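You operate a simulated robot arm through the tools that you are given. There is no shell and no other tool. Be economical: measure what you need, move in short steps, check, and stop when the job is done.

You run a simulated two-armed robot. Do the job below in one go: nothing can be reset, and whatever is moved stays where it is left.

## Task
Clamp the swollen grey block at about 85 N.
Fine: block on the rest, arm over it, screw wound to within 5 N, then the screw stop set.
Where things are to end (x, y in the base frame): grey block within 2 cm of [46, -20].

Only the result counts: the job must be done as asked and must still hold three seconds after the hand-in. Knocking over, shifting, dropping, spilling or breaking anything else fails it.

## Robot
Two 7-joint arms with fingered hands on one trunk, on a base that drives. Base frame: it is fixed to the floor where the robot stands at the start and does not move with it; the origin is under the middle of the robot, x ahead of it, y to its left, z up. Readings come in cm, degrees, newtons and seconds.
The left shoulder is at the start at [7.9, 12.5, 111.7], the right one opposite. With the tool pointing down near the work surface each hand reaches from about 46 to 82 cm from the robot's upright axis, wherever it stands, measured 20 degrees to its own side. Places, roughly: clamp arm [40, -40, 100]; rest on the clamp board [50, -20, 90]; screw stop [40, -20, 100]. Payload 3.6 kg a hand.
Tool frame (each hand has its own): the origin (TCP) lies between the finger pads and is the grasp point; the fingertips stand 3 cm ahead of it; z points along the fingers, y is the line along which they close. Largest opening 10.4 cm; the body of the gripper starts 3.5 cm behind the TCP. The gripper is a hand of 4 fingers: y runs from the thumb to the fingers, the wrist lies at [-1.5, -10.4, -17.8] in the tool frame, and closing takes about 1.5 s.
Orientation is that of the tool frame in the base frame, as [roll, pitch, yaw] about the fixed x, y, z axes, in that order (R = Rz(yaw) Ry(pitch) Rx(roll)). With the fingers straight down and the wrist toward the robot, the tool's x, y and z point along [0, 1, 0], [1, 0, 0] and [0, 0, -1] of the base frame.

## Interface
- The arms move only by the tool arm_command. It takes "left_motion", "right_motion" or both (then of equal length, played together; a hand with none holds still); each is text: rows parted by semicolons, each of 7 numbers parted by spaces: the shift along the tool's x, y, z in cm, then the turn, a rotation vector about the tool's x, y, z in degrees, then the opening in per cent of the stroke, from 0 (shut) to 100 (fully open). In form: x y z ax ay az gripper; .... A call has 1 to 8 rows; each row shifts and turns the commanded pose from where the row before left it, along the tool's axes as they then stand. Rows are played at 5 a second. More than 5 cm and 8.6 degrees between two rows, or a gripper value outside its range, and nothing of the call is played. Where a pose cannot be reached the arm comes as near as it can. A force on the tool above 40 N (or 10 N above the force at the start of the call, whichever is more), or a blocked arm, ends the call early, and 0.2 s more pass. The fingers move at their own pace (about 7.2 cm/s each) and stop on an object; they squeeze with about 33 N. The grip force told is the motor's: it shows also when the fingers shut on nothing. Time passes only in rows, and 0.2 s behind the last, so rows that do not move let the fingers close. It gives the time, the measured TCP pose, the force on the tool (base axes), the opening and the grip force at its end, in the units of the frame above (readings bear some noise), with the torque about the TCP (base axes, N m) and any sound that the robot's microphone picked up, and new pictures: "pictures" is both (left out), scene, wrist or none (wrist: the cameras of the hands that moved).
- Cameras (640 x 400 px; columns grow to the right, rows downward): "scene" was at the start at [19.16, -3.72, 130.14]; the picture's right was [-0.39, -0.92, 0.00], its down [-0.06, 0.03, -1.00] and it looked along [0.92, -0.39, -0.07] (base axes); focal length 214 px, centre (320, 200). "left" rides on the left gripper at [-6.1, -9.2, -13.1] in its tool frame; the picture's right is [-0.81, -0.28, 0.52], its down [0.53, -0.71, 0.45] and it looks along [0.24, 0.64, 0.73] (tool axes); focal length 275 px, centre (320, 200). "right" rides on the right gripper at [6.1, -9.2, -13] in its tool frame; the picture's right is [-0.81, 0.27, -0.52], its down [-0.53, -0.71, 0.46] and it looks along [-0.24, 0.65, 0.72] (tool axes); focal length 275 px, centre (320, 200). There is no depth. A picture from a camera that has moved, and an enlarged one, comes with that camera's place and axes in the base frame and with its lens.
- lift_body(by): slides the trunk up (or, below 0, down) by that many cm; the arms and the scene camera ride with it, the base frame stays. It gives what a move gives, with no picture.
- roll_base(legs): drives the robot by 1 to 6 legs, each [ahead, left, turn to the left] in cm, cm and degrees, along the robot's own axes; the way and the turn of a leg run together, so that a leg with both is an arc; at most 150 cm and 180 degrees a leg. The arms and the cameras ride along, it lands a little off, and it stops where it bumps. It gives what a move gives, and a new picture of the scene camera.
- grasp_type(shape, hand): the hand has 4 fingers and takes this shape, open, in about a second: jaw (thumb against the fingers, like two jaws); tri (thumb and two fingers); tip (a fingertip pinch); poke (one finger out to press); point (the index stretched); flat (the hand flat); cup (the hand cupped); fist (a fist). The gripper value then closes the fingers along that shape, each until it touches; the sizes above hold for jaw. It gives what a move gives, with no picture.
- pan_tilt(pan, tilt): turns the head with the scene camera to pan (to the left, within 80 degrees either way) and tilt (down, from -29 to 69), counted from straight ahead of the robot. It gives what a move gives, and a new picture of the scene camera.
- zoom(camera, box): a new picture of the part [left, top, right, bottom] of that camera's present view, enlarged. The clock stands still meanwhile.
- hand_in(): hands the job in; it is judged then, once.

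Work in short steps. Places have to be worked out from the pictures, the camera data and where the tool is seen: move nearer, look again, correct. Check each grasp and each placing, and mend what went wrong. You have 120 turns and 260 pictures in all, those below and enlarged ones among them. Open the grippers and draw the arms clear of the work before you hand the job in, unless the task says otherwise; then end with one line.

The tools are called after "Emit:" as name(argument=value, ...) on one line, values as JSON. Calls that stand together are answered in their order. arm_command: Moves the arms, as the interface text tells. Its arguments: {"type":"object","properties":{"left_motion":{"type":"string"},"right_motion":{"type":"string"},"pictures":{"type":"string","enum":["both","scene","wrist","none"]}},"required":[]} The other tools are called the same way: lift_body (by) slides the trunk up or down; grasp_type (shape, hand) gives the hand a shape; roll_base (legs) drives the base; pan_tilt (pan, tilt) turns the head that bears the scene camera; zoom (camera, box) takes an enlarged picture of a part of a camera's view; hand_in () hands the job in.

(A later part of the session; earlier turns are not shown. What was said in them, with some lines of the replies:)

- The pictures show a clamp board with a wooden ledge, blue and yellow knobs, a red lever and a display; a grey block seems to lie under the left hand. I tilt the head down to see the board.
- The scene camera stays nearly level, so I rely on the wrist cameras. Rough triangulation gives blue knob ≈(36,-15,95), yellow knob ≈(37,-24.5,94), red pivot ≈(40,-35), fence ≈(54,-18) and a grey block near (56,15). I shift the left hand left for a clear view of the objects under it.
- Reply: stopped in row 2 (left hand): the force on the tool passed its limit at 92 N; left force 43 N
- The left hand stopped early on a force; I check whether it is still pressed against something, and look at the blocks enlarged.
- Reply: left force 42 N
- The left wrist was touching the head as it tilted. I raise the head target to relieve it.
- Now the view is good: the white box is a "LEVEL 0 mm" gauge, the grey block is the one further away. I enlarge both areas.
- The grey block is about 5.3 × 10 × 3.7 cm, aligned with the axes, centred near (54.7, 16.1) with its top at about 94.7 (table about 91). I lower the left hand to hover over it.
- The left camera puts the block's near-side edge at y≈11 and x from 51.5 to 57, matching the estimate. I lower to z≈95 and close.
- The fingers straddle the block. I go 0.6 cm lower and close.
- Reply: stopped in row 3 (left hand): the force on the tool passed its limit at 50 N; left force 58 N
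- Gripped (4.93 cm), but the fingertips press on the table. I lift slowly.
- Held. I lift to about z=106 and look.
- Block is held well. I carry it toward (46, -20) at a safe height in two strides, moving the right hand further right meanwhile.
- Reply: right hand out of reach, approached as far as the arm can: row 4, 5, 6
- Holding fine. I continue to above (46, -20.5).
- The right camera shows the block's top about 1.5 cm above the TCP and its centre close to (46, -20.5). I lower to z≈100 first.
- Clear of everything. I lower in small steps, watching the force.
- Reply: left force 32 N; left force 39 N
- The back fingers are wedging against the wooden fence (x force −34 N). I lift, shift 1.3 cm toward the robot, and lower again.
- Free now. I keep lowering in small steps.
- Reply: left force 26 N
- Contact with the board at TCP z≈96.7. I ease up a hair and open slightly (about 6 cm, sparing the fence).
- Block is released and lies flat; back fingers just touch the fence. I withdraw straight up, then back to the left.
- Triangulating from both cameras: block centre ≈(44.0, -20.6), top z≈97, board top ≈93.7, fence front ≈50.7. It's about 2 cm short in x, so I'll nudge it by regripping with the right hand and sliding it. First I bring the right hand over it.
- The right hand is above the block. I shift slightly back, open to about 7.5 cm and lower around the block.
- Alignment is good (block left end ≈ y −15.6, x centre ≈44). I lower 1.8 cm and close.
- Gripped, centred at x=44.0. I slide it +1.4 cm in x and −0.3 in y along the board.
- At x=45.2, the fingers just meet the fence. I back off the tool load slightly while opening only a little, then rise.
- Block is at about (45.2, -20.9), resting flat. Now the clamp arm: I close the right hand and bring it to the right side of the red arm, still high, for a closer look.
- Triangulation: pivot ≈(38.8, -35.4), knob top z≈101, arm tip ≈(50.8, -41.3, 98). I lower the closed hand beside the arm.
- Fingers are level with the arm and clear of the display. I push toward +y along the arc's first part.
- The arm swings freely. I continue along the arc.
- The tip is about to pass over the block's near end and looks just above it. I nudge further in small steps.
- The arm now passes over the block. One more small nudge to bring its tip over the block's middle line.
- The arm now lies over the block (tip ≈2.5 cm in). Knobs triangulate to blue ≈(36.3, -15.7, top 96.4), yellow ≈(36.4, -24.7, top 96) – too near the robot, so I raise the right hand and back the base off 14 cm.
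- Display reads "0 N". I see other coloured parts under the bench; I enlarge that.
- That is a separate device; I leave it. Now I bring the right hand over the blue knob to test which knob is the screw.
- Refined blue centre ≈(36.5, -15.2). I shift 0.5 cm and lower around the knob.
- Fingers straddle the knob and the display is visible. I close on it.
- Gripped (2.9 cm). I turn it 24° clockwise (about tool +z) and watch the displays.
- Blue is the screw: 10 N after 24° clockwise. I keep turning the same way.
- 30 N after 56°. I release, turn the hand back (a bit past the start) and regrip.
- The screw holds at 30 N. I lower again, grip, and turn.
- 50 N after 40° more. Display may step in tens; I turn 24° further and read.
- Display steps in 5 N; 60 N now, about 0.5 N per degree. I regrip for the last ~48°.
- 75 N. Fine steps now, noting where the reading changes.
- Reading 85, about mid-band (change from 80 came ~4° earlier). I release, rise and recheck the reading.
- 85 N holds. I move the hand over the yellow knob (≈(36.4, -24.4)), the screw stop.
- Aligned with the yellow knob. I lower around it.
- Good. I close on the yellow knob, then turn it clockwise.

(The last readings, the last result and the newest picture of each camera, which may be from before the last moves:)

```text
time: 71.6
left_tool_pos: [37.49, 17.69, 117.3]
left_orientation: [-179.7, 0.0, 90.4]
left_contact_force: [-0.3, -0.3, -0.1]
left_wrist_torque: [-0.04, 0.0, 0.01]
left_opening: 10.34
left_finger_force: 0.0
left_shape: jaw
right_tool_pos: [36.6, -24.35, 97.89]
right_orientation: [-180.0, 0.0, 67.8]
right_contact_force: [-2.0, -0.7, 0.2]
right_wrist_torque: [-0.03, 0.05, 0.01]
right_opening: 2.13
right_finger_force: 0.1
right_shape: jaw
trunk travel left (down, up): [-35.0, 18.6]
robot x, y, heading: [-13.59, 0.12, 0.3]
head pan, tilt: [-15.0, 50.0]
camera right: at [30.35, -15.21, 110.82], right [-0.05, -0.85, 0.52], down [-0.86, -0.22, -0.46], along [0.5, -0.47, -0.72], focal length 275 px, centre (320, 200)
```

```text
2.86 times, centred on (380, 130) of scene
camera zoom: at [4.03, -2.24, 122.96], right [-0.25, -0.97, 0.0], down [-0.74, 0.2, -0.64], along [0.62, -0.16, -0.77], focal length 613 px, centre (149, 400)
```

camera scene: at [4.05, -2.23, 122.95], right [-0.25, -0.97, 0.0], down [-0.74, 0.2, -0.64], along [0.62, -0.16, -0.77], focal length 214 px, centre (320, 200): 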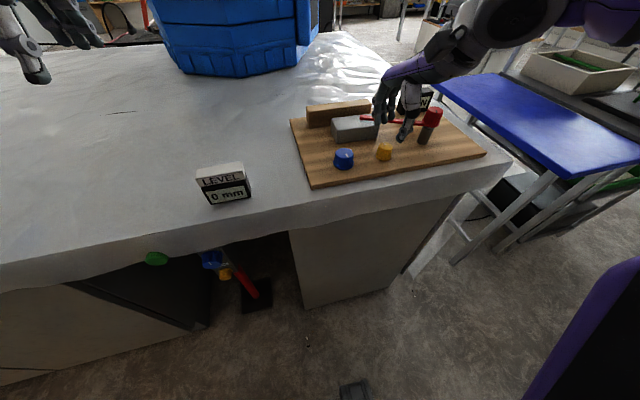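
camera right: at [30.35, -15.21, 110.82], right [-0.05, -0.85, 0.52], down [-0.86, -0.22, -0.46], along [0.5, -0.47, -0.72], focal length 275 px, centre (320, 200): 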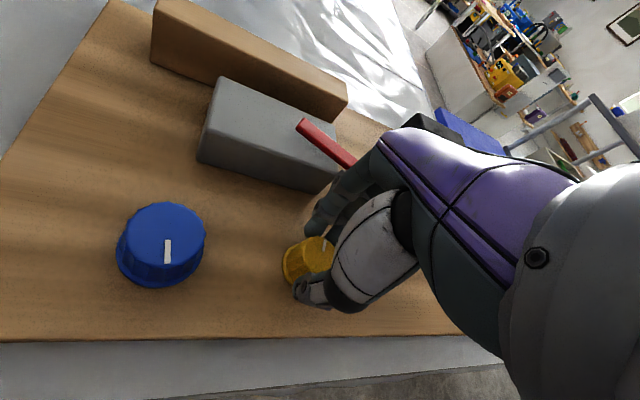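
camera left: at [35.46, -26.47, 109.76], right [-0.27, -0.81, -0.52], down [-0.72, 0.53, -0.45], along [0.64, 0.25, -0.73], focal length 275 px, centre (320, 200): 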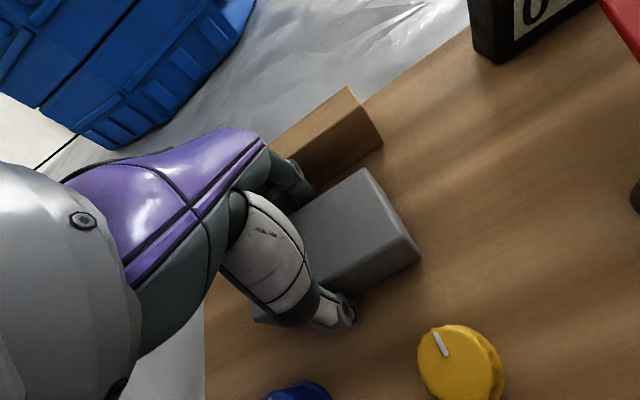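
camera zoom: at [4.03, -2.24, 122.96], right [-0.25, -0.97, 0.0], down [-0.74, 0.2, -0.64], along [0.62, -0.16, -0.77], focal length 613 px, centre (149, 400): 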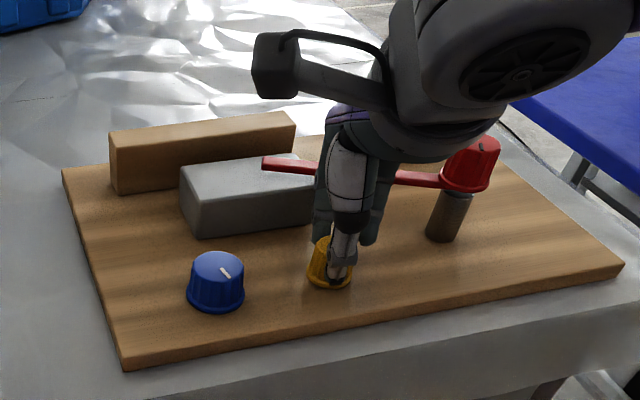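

Grip was limited by my setting (no squeeze). I close fully and keep turning.

Emit:
arm_command(right_motion="0 0 0 0 0 0 0;0 0 0 0 0 0 0;0 0 0 0 0 0 0;0 0 0 0 0 8 0;0 0 0 0 0 8 0;0 0 0 0 0 8 0;0 0 0 0 0 0 0", pictures="wrist")

Emit:
zoom(camera="scene", box=[280, 60, 480, 200])

```text
time: 73.2
left_tool_pos: [37.53, 17.79, 117.19]
left_orientation: [-179.7, -0.2, 90.4]
left_contact_force: [-0.2, -1.1, -0.5]
left_wrist_torque: [-0.04, -0.01, 0.02]
left_opening: 10.39
left_finger_force: 0.1
left_shape: jaw
right_tool_pos: [36.66, -24.38, 97.8]
right_orientation: [180.0, 0.0, 43.6]
right_contact_force: [-4.9, 2.0, -5.4]
right_wrist_torque: [0.0, 0.0, 0.0]
right_opening: 1.93
right_finger_force: 32.8
right_shape: jaw
trunk travel left (down, up): [-35.0, 18.6]
robot x, y, heading: [-13.99, 0.13, 0.6]
head pan, tilt: [-15.0, 50.0]
camera right: at [34.66, -13.49, 110.82], right [-0.4, -0.76, 0.52], down [-0.88, 0.15, -0.46], along [0.27, -0.63, -0.72], focal length 275 px, centre (320, 200)
```

right: 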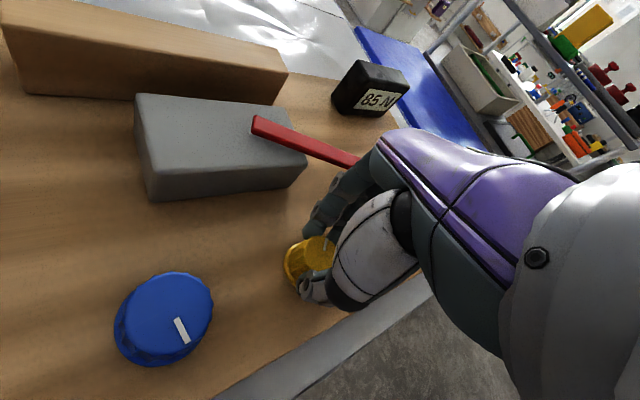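

```text
2.86 times, centred on (380, 130) of scene
camera zoom: at [4.05, -2.22, 122.95], right [-0.25, -0.97, 0.0], down [-0.74, 0.2, -0.64], along [0.62, -0.16, -0.77], focal length 613 px, centre (149, 400)
```

zoom: 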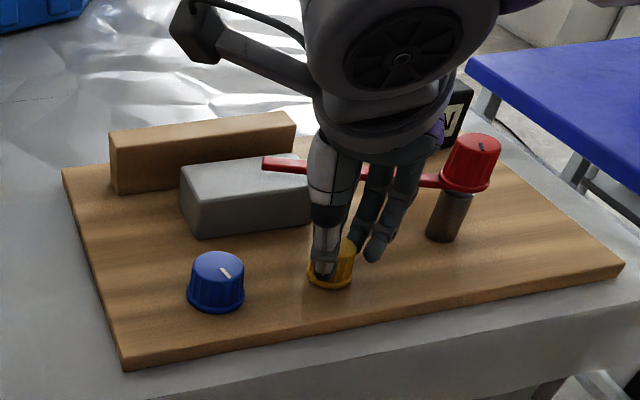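

Still 85 N, and the yellow knob follows the hand. I continue toward its end stop.

Emit:
arm_command(right_motion="0 0 0 0 0 8 0;0 0 0 0 0 8 0;0 0 0 0 0 0 0", pictures="none")

Emit:
arm_command(right_motion="0 0 0 0 0 0 40;0 0 0 0 0 0 40;0 0 -2.5 0 0 0 46;0 0 -2 0 0 -8.5 46;0 0 0 0 0 -8.5 46;0 0 0 0 0 -8.5 46;0 0 0 0 0 -8.5 46;0 0 0 0 0 -8.5 46", pictures="wrist")

Emit:
zoom(camera="scene", box=[280, 60, 480, 200])

```text
time: 74.0
left_tool_pos: [37.49, 17.76, 117.24]
left_orientation: [-179.6, -0.2, 90.4]
left_contact_force: [-0.5, -0.2, 0.2]
left_wrist_torque: [0.01, 0.0, -0.05]
left_opening: 10.36
left_finger_force: 0.0
left_shape: jaw
right_tool_pos: [36.68, -24.45, 97.87]
right_orientation: [180.0, 0.0, 27.7]
right_contact_force: [-1.2, -1.7, -3.6]
right_wrist_torque: [-0.15, 0.0, 0.01]
right_opening: 1.93
right_finger_force: 32.9
right_shape: jaw
trunk travel left (down, up): [-35.0, 18.6]
robot x, y, heading: [-14.15, -0.12, 0.3]
head pan, tilt: [-15.0, 50.0]
```

```text
time: 75.8
left_tool_pos: [37.44, 17.72, 117.31]
left_orientation: [-179.6, -0.2, 90.4]
left_contact_force: [-0.3, -0.5, -0.3]
left_wrist_torque: [0.0, 0.0, 0.02]
left_opening: 10.37
left_finger_force: 0.1
left_shape: jaw
right_tool_pos: [36.65, -24.42, 102.36]
right_orientation: [179.8, -0.1, 70.5]
right_contact_force: [0.5, -1.1, 0.2]
right_wrist_torque: [0.03, 0.01, 0.03]
right_opening: 4.73
right_finger_force: 0.1
right_shape: jaw
trunk travel left (down, up): [-35.0, 18.6]
robot x, y, heading: [-14.15, -0.08, 0.3]
head pan, tilt: [-15.0, 50.0]
camera right: at [29.94, -15.53, 115.34], right [-0.01, -0.86, 0.52], down [-0.85, -0.26, -0.46], along [0.53, -0.45, -0.72], focal length 275 px, centre (320, 200)
```

right: 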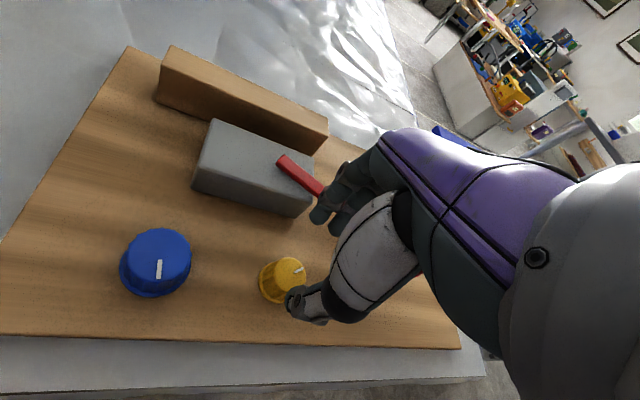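

```text
2.86 times, centred on (380, 130) of scene
camera zoom: at [4.05, -2.25, 122.95], right [-0.25, -0.97, 0.0], down [-0.74, 0.2, -0.64], along [0.62, -0.16, -0.77], focal length 613 px, centre (149, 400)
```

zoom: 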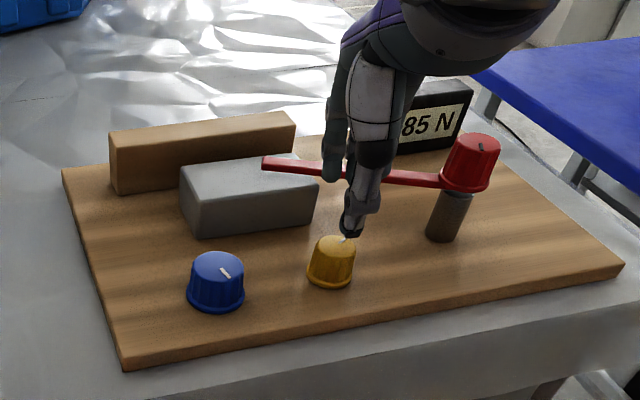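

Yellow has turned about 70° with no stop felt yet. I rewind the hand and turn it further until it stops.

Emit:
arm_command(right_motion="0 0 0 0 0 -8.5 46;0 0 0 0 0 -8.5 46;0 0 0 0 0 -8.5 46;0 0 2.5 0 0 -4 46;0 0 2 0 0 0 46;0 0 0 0 0 0 20;0 0 0 0 0 0 0;0 0 0 0 0 0 0", pictures="none")

Emit:
arm_command(right_motion="0 0 0 0 0 0 0;0 0 0 0 0 0 0;0 0 0 0 0 8 0;0 0 0 0 0 8 0;0 0 0 0 0 8 0;0 0 0 0 0 8 0;0 0 0 0 0 0 0", pictures="wrist")

Emit:
zoom(camera="scene", box=[280, 60, 480, 200])

```text
time: 77.6
left_tool_pos: [37.42, 17.79, 117.33]
left_orientation: [-179.7, -0.1, 90.4]
left_contact_force: [0.8, 0.2, 0.2]
left_wrist_torque: [0.0, 0.01, 0.0]
left_opening: 10.38
left_finger_force: 0.1
left_shape: jaw
right_tool_pos: [36.43, -24.34, 97.86]
right_orientation: [-179.9, 0.0, 99.8]
right_contact_force: [-7.9, -0.4, -1.4]
right_wrist_torque: [0.0, 0.13, -0.01]
right_opening: 2.13
right_finger_force: 33.8
right_shape: jaw
trunk travel left (down, up): [-35.0, 18.6]
robot x, y, heading: [-13.98, -0.33, 0.3]
head pan, tilt: [-15.0, 50.0]
```

```text
time: 79.2
left_tool_pos: [37.5, 17.76, 117.27]
left_orientation: [-179.7, -0.1, 90.4]
left_contact_force: [-0.3, -1.0, -0.1]
left_wrist_torque: [0.0, -0.03, 0.0]
left_opening: 10.37
left_finger_force: 0.1
left_shape: jaw
right_tool_pos: [36.59, -24.36, 97.84]
right_orientation: [180.0, 0.0, 67.7]
right_contact_force: [-5.6, 0.1, -6.1]
right_wrist_torque: [-0.01, 0.02, 0.01]
right_opening: 2.11
right_finger_force: 32.9
right_shape: jaw
trunk travel left (down, up): [-35.0, 18.6]
robot x, y, heading: [-14.29, -0.06, 0.3]
head pan, tilt: [-15.0, 50.0]
camera right: at [30.36, -15.18, 110.83], right [-0.05, -0.85, 0.52], down [-0.86, -0.22, -0.46], along [0.5, -0.47, -0.72], focal length 275 px, centre (320, 200)
```

right: 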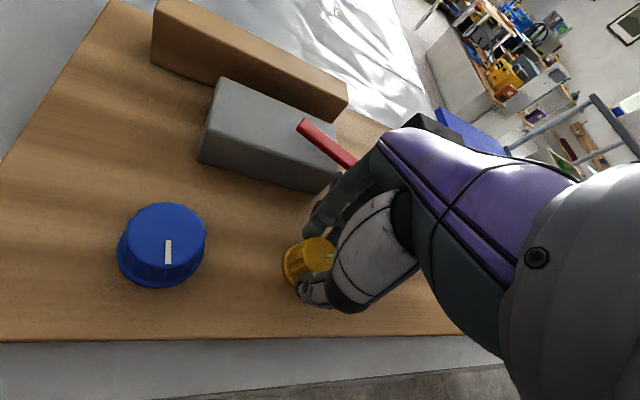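

```text
2.86 times, centred on (380, 130) of scene
camera zoom: at [4.04, -2.24, 122.95], right [-0.25, -0.97, 0.0], down [-0.74, 0.2, -0.64], along [0.62, -0.16, -0.77], focal length 613 px, centre (149, 400)
```

zoom: 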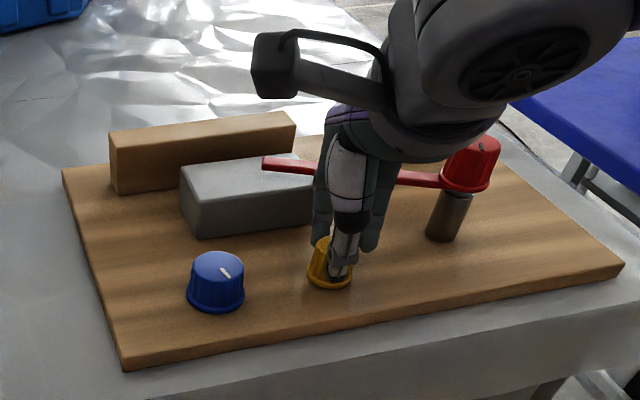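

No resistance yet; I turn on another 40°.

Emit:
arm_command(right_motion="0 0 0 0 0 8 0;0 0 0 0 0 8 0;0 0 0 0 0 8 0;0 0 0 0 0 8 0;0 0 0 0 0 8 0;0 0 0 0 0 0 0", pictures="wrist")

Emit:
zoom(camera="right", box=[260, 200, 380, 320])

```text
time: 80.6
left_tool_pos: [37.67, 17.65, 117.13]
left_orientation: [-179.5, -0.1, 90.4]
left_contact_force: [0.3, -0.3, -0.3]
left_wrist_torque: [0.03, -0.02, -0.03]
left_opening: 10.38
left_finger_force: 0.0
left_shape: jaw
right_tool_pos: [36.92, -24.26, 97.81]
right_orientation: [180.0, -0.2, 27.9]
right_contact_force: [13.2, 5.4, -11.8]
right_wrist_torque: [-0.03, -0.6, 0.33]
right_opening: 1.92
right_finger_force: 33.4
right_shape: jaw
trunk travel left (down, up): [-35.0, 18.6]
robot x, y, heading: [-14.13, -0.02, 0.3]
head pan, tilt: [-15.0, 50.0]
camera right: at [37.97, -13.29, 110.77], right [-0.59, -0.62, 0.52], down [-0.8, 0.38, -0.46], along [0.09, -0.68, -0.72], focal length 275 px, centre (320, 200)
```

right: 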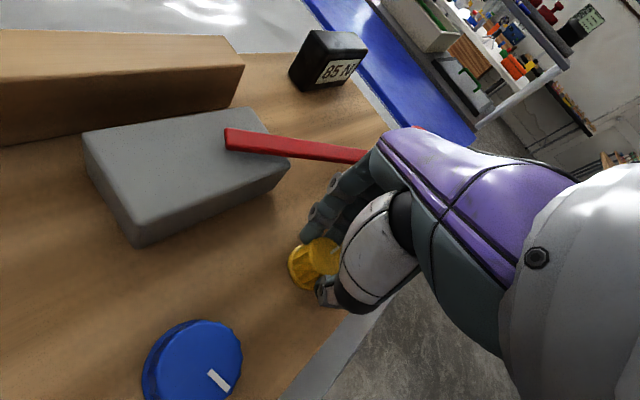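

```text
3.33 times, centred on (320, 260) of right
camera zoom: at [37.97, -13.29, 110.77], right [-0.59, -0.62, 0.52], down [-0.8, 0.38, -0.46], along [0.09, -0.68, -0.72], focal length 918 px, centre (320, 0)
```

zoom: 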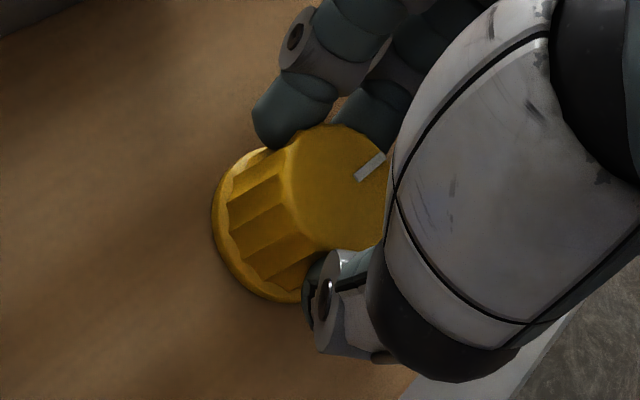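

The knob now resists (0.33 N·m) with its mark a quarter turn from the start: the stop is at its end position, and the display still says 85 N. I release and rise.

Emit:
arm_command(right_motion="0 0 0 0 0 -1 0;0 0 0 0 0 0 40;0 0 0 0 0 0 42;0 0 -2.5 0 0 0 46;0 0 -3 0 0 -8 46;0 0 -4 0 0 -8 46;0 0 -4 0 0 -8 60;0 0 -3 0 0 -8 60", pictures="none")

Emit:
arm_command(right_motion="0 -2 0 0 0 -8 80;0 -2 0 0 0 -8 80;0 -2 -1 0 0 -8 100;0 -2 -1 0 0 -6 100;0 0 0 0 0 0 100", pictures="both")

Emit:
zoom(camera="scene", box=[280, 60, 480, 200])

```text
time: 82.4
left_tool_pos: [37.47, 17.62, 117.3]
left_orientation: [-179.7, 0.0, 90.4]
left_contact_force: [-0.6, -0.4, 1.0]
left_wrist_torque: [-0.02, -0.01, 0.0]
left_opening: 10.37
left_finger_force: 0.0
left_shape: jaw
right_tool_pos: [36.61, -24.26, 114.38]
right_orientation: [180.0, 0.0, 60.9]
right_contact_force: [-0.2, 1.0, -0.4]
right_wrist_torque: [-0.04, 0.01, 0.0]
right_opening: 6.2
right_finger_force: 0.0
right_shape: jaw
trunk travel left (down, up): [-35.0, 18.6]
robot x, y, heading: [-14.33, -0.28, 0.3]
head pan, tilt: [-15.0, 50.0]
```

```text
time: 83.6
left_tool_pos: [37.63, 17.76, 117.27]
left_orientation: [-179.7, -0.1, 90.4]
left_contact_force: [-0.3, 0.2, -0.7]
left_wrist_torque: [-0.01, -0.01, -0.01]
left_opening: 10.35
left_finger_force: 0.1
left_shape: jaw
right_tool_pos: [29.17, -21.86, 116.29]
right_orientation: [180.0, 0.0, 91.0]
right_contact_force: [-0.6, -0.6, 0.3]
right_wrist_torque: [0.01, 0.0, 0.0]
right_opening: 10.35
right_finger_force: 0.0
right_shape: jaw
trunk travel left (down, up): [-35.0, 18.6]
robot x, y, heading: [-14.02, -0.08, 0.3]
head pan, tilt: [-15.0, 50.0]
camera scene: at [4.09, -2.19, 122.95], right [-0.25, -0.97, 0.0], down [-0.74, 0.19, -0.64], along [0.62, -0.16, -0.77], focal length 214 px, centre (320, 200)
camera right: at [19.75, -15.92, 129.31], right [0.29, -0.81, 0.52], down [-0.7, -0.54, -0.46], along [0.65, -0.23, -0.72], focal length 275 px, centre (320, 200)
```

scene: 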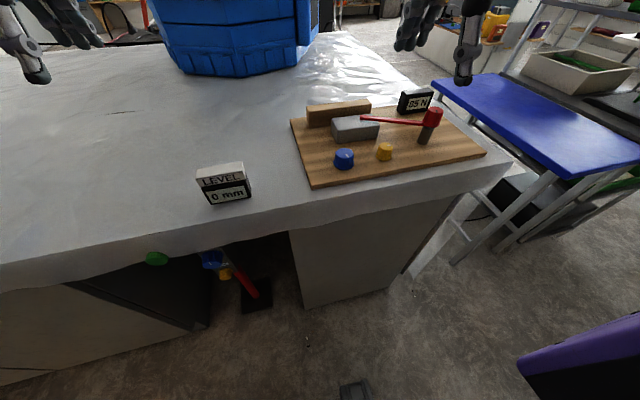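
right: 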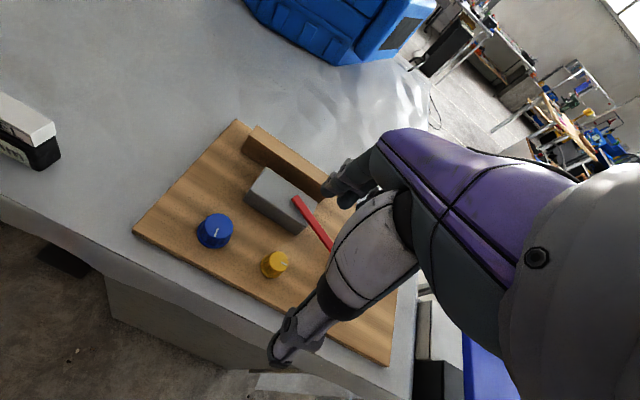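

```text
2.86 times, centred on (380, 130) of scene
camera zoom: at [4.09, -2.19, 122.95], right [-0.25, -0.97, 0.0], down [-0.74, 0.19, -0.64], along [0.62, -0.16, -0.77], focal length 613 px, centre (149, 400)
```

zoom: 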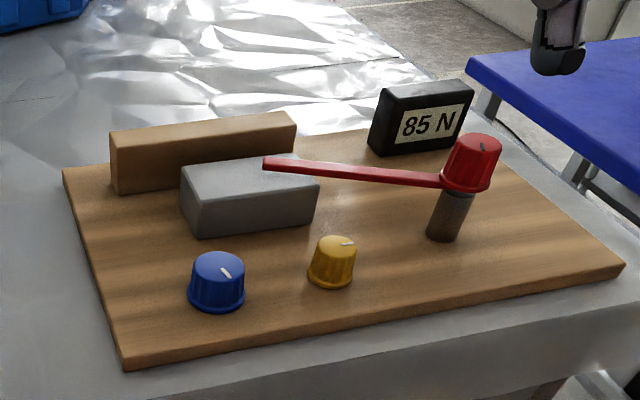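

Final check: block ≈(45.1, -20.8), arm over it, display steady at 85 N, stop turned to its end, both hands open and clear. I hand in.

Emit:
hand_in()

```text
The job is handed in.
```

The grey block is clamped at a displayed 85 N (the display reads in 5 N steps). It sits at about [45.1, -20.8], roughly 1.2 cm from the target. The clamp arm is over it, the screw stop is turned to its end position, and both hands are open and clear.
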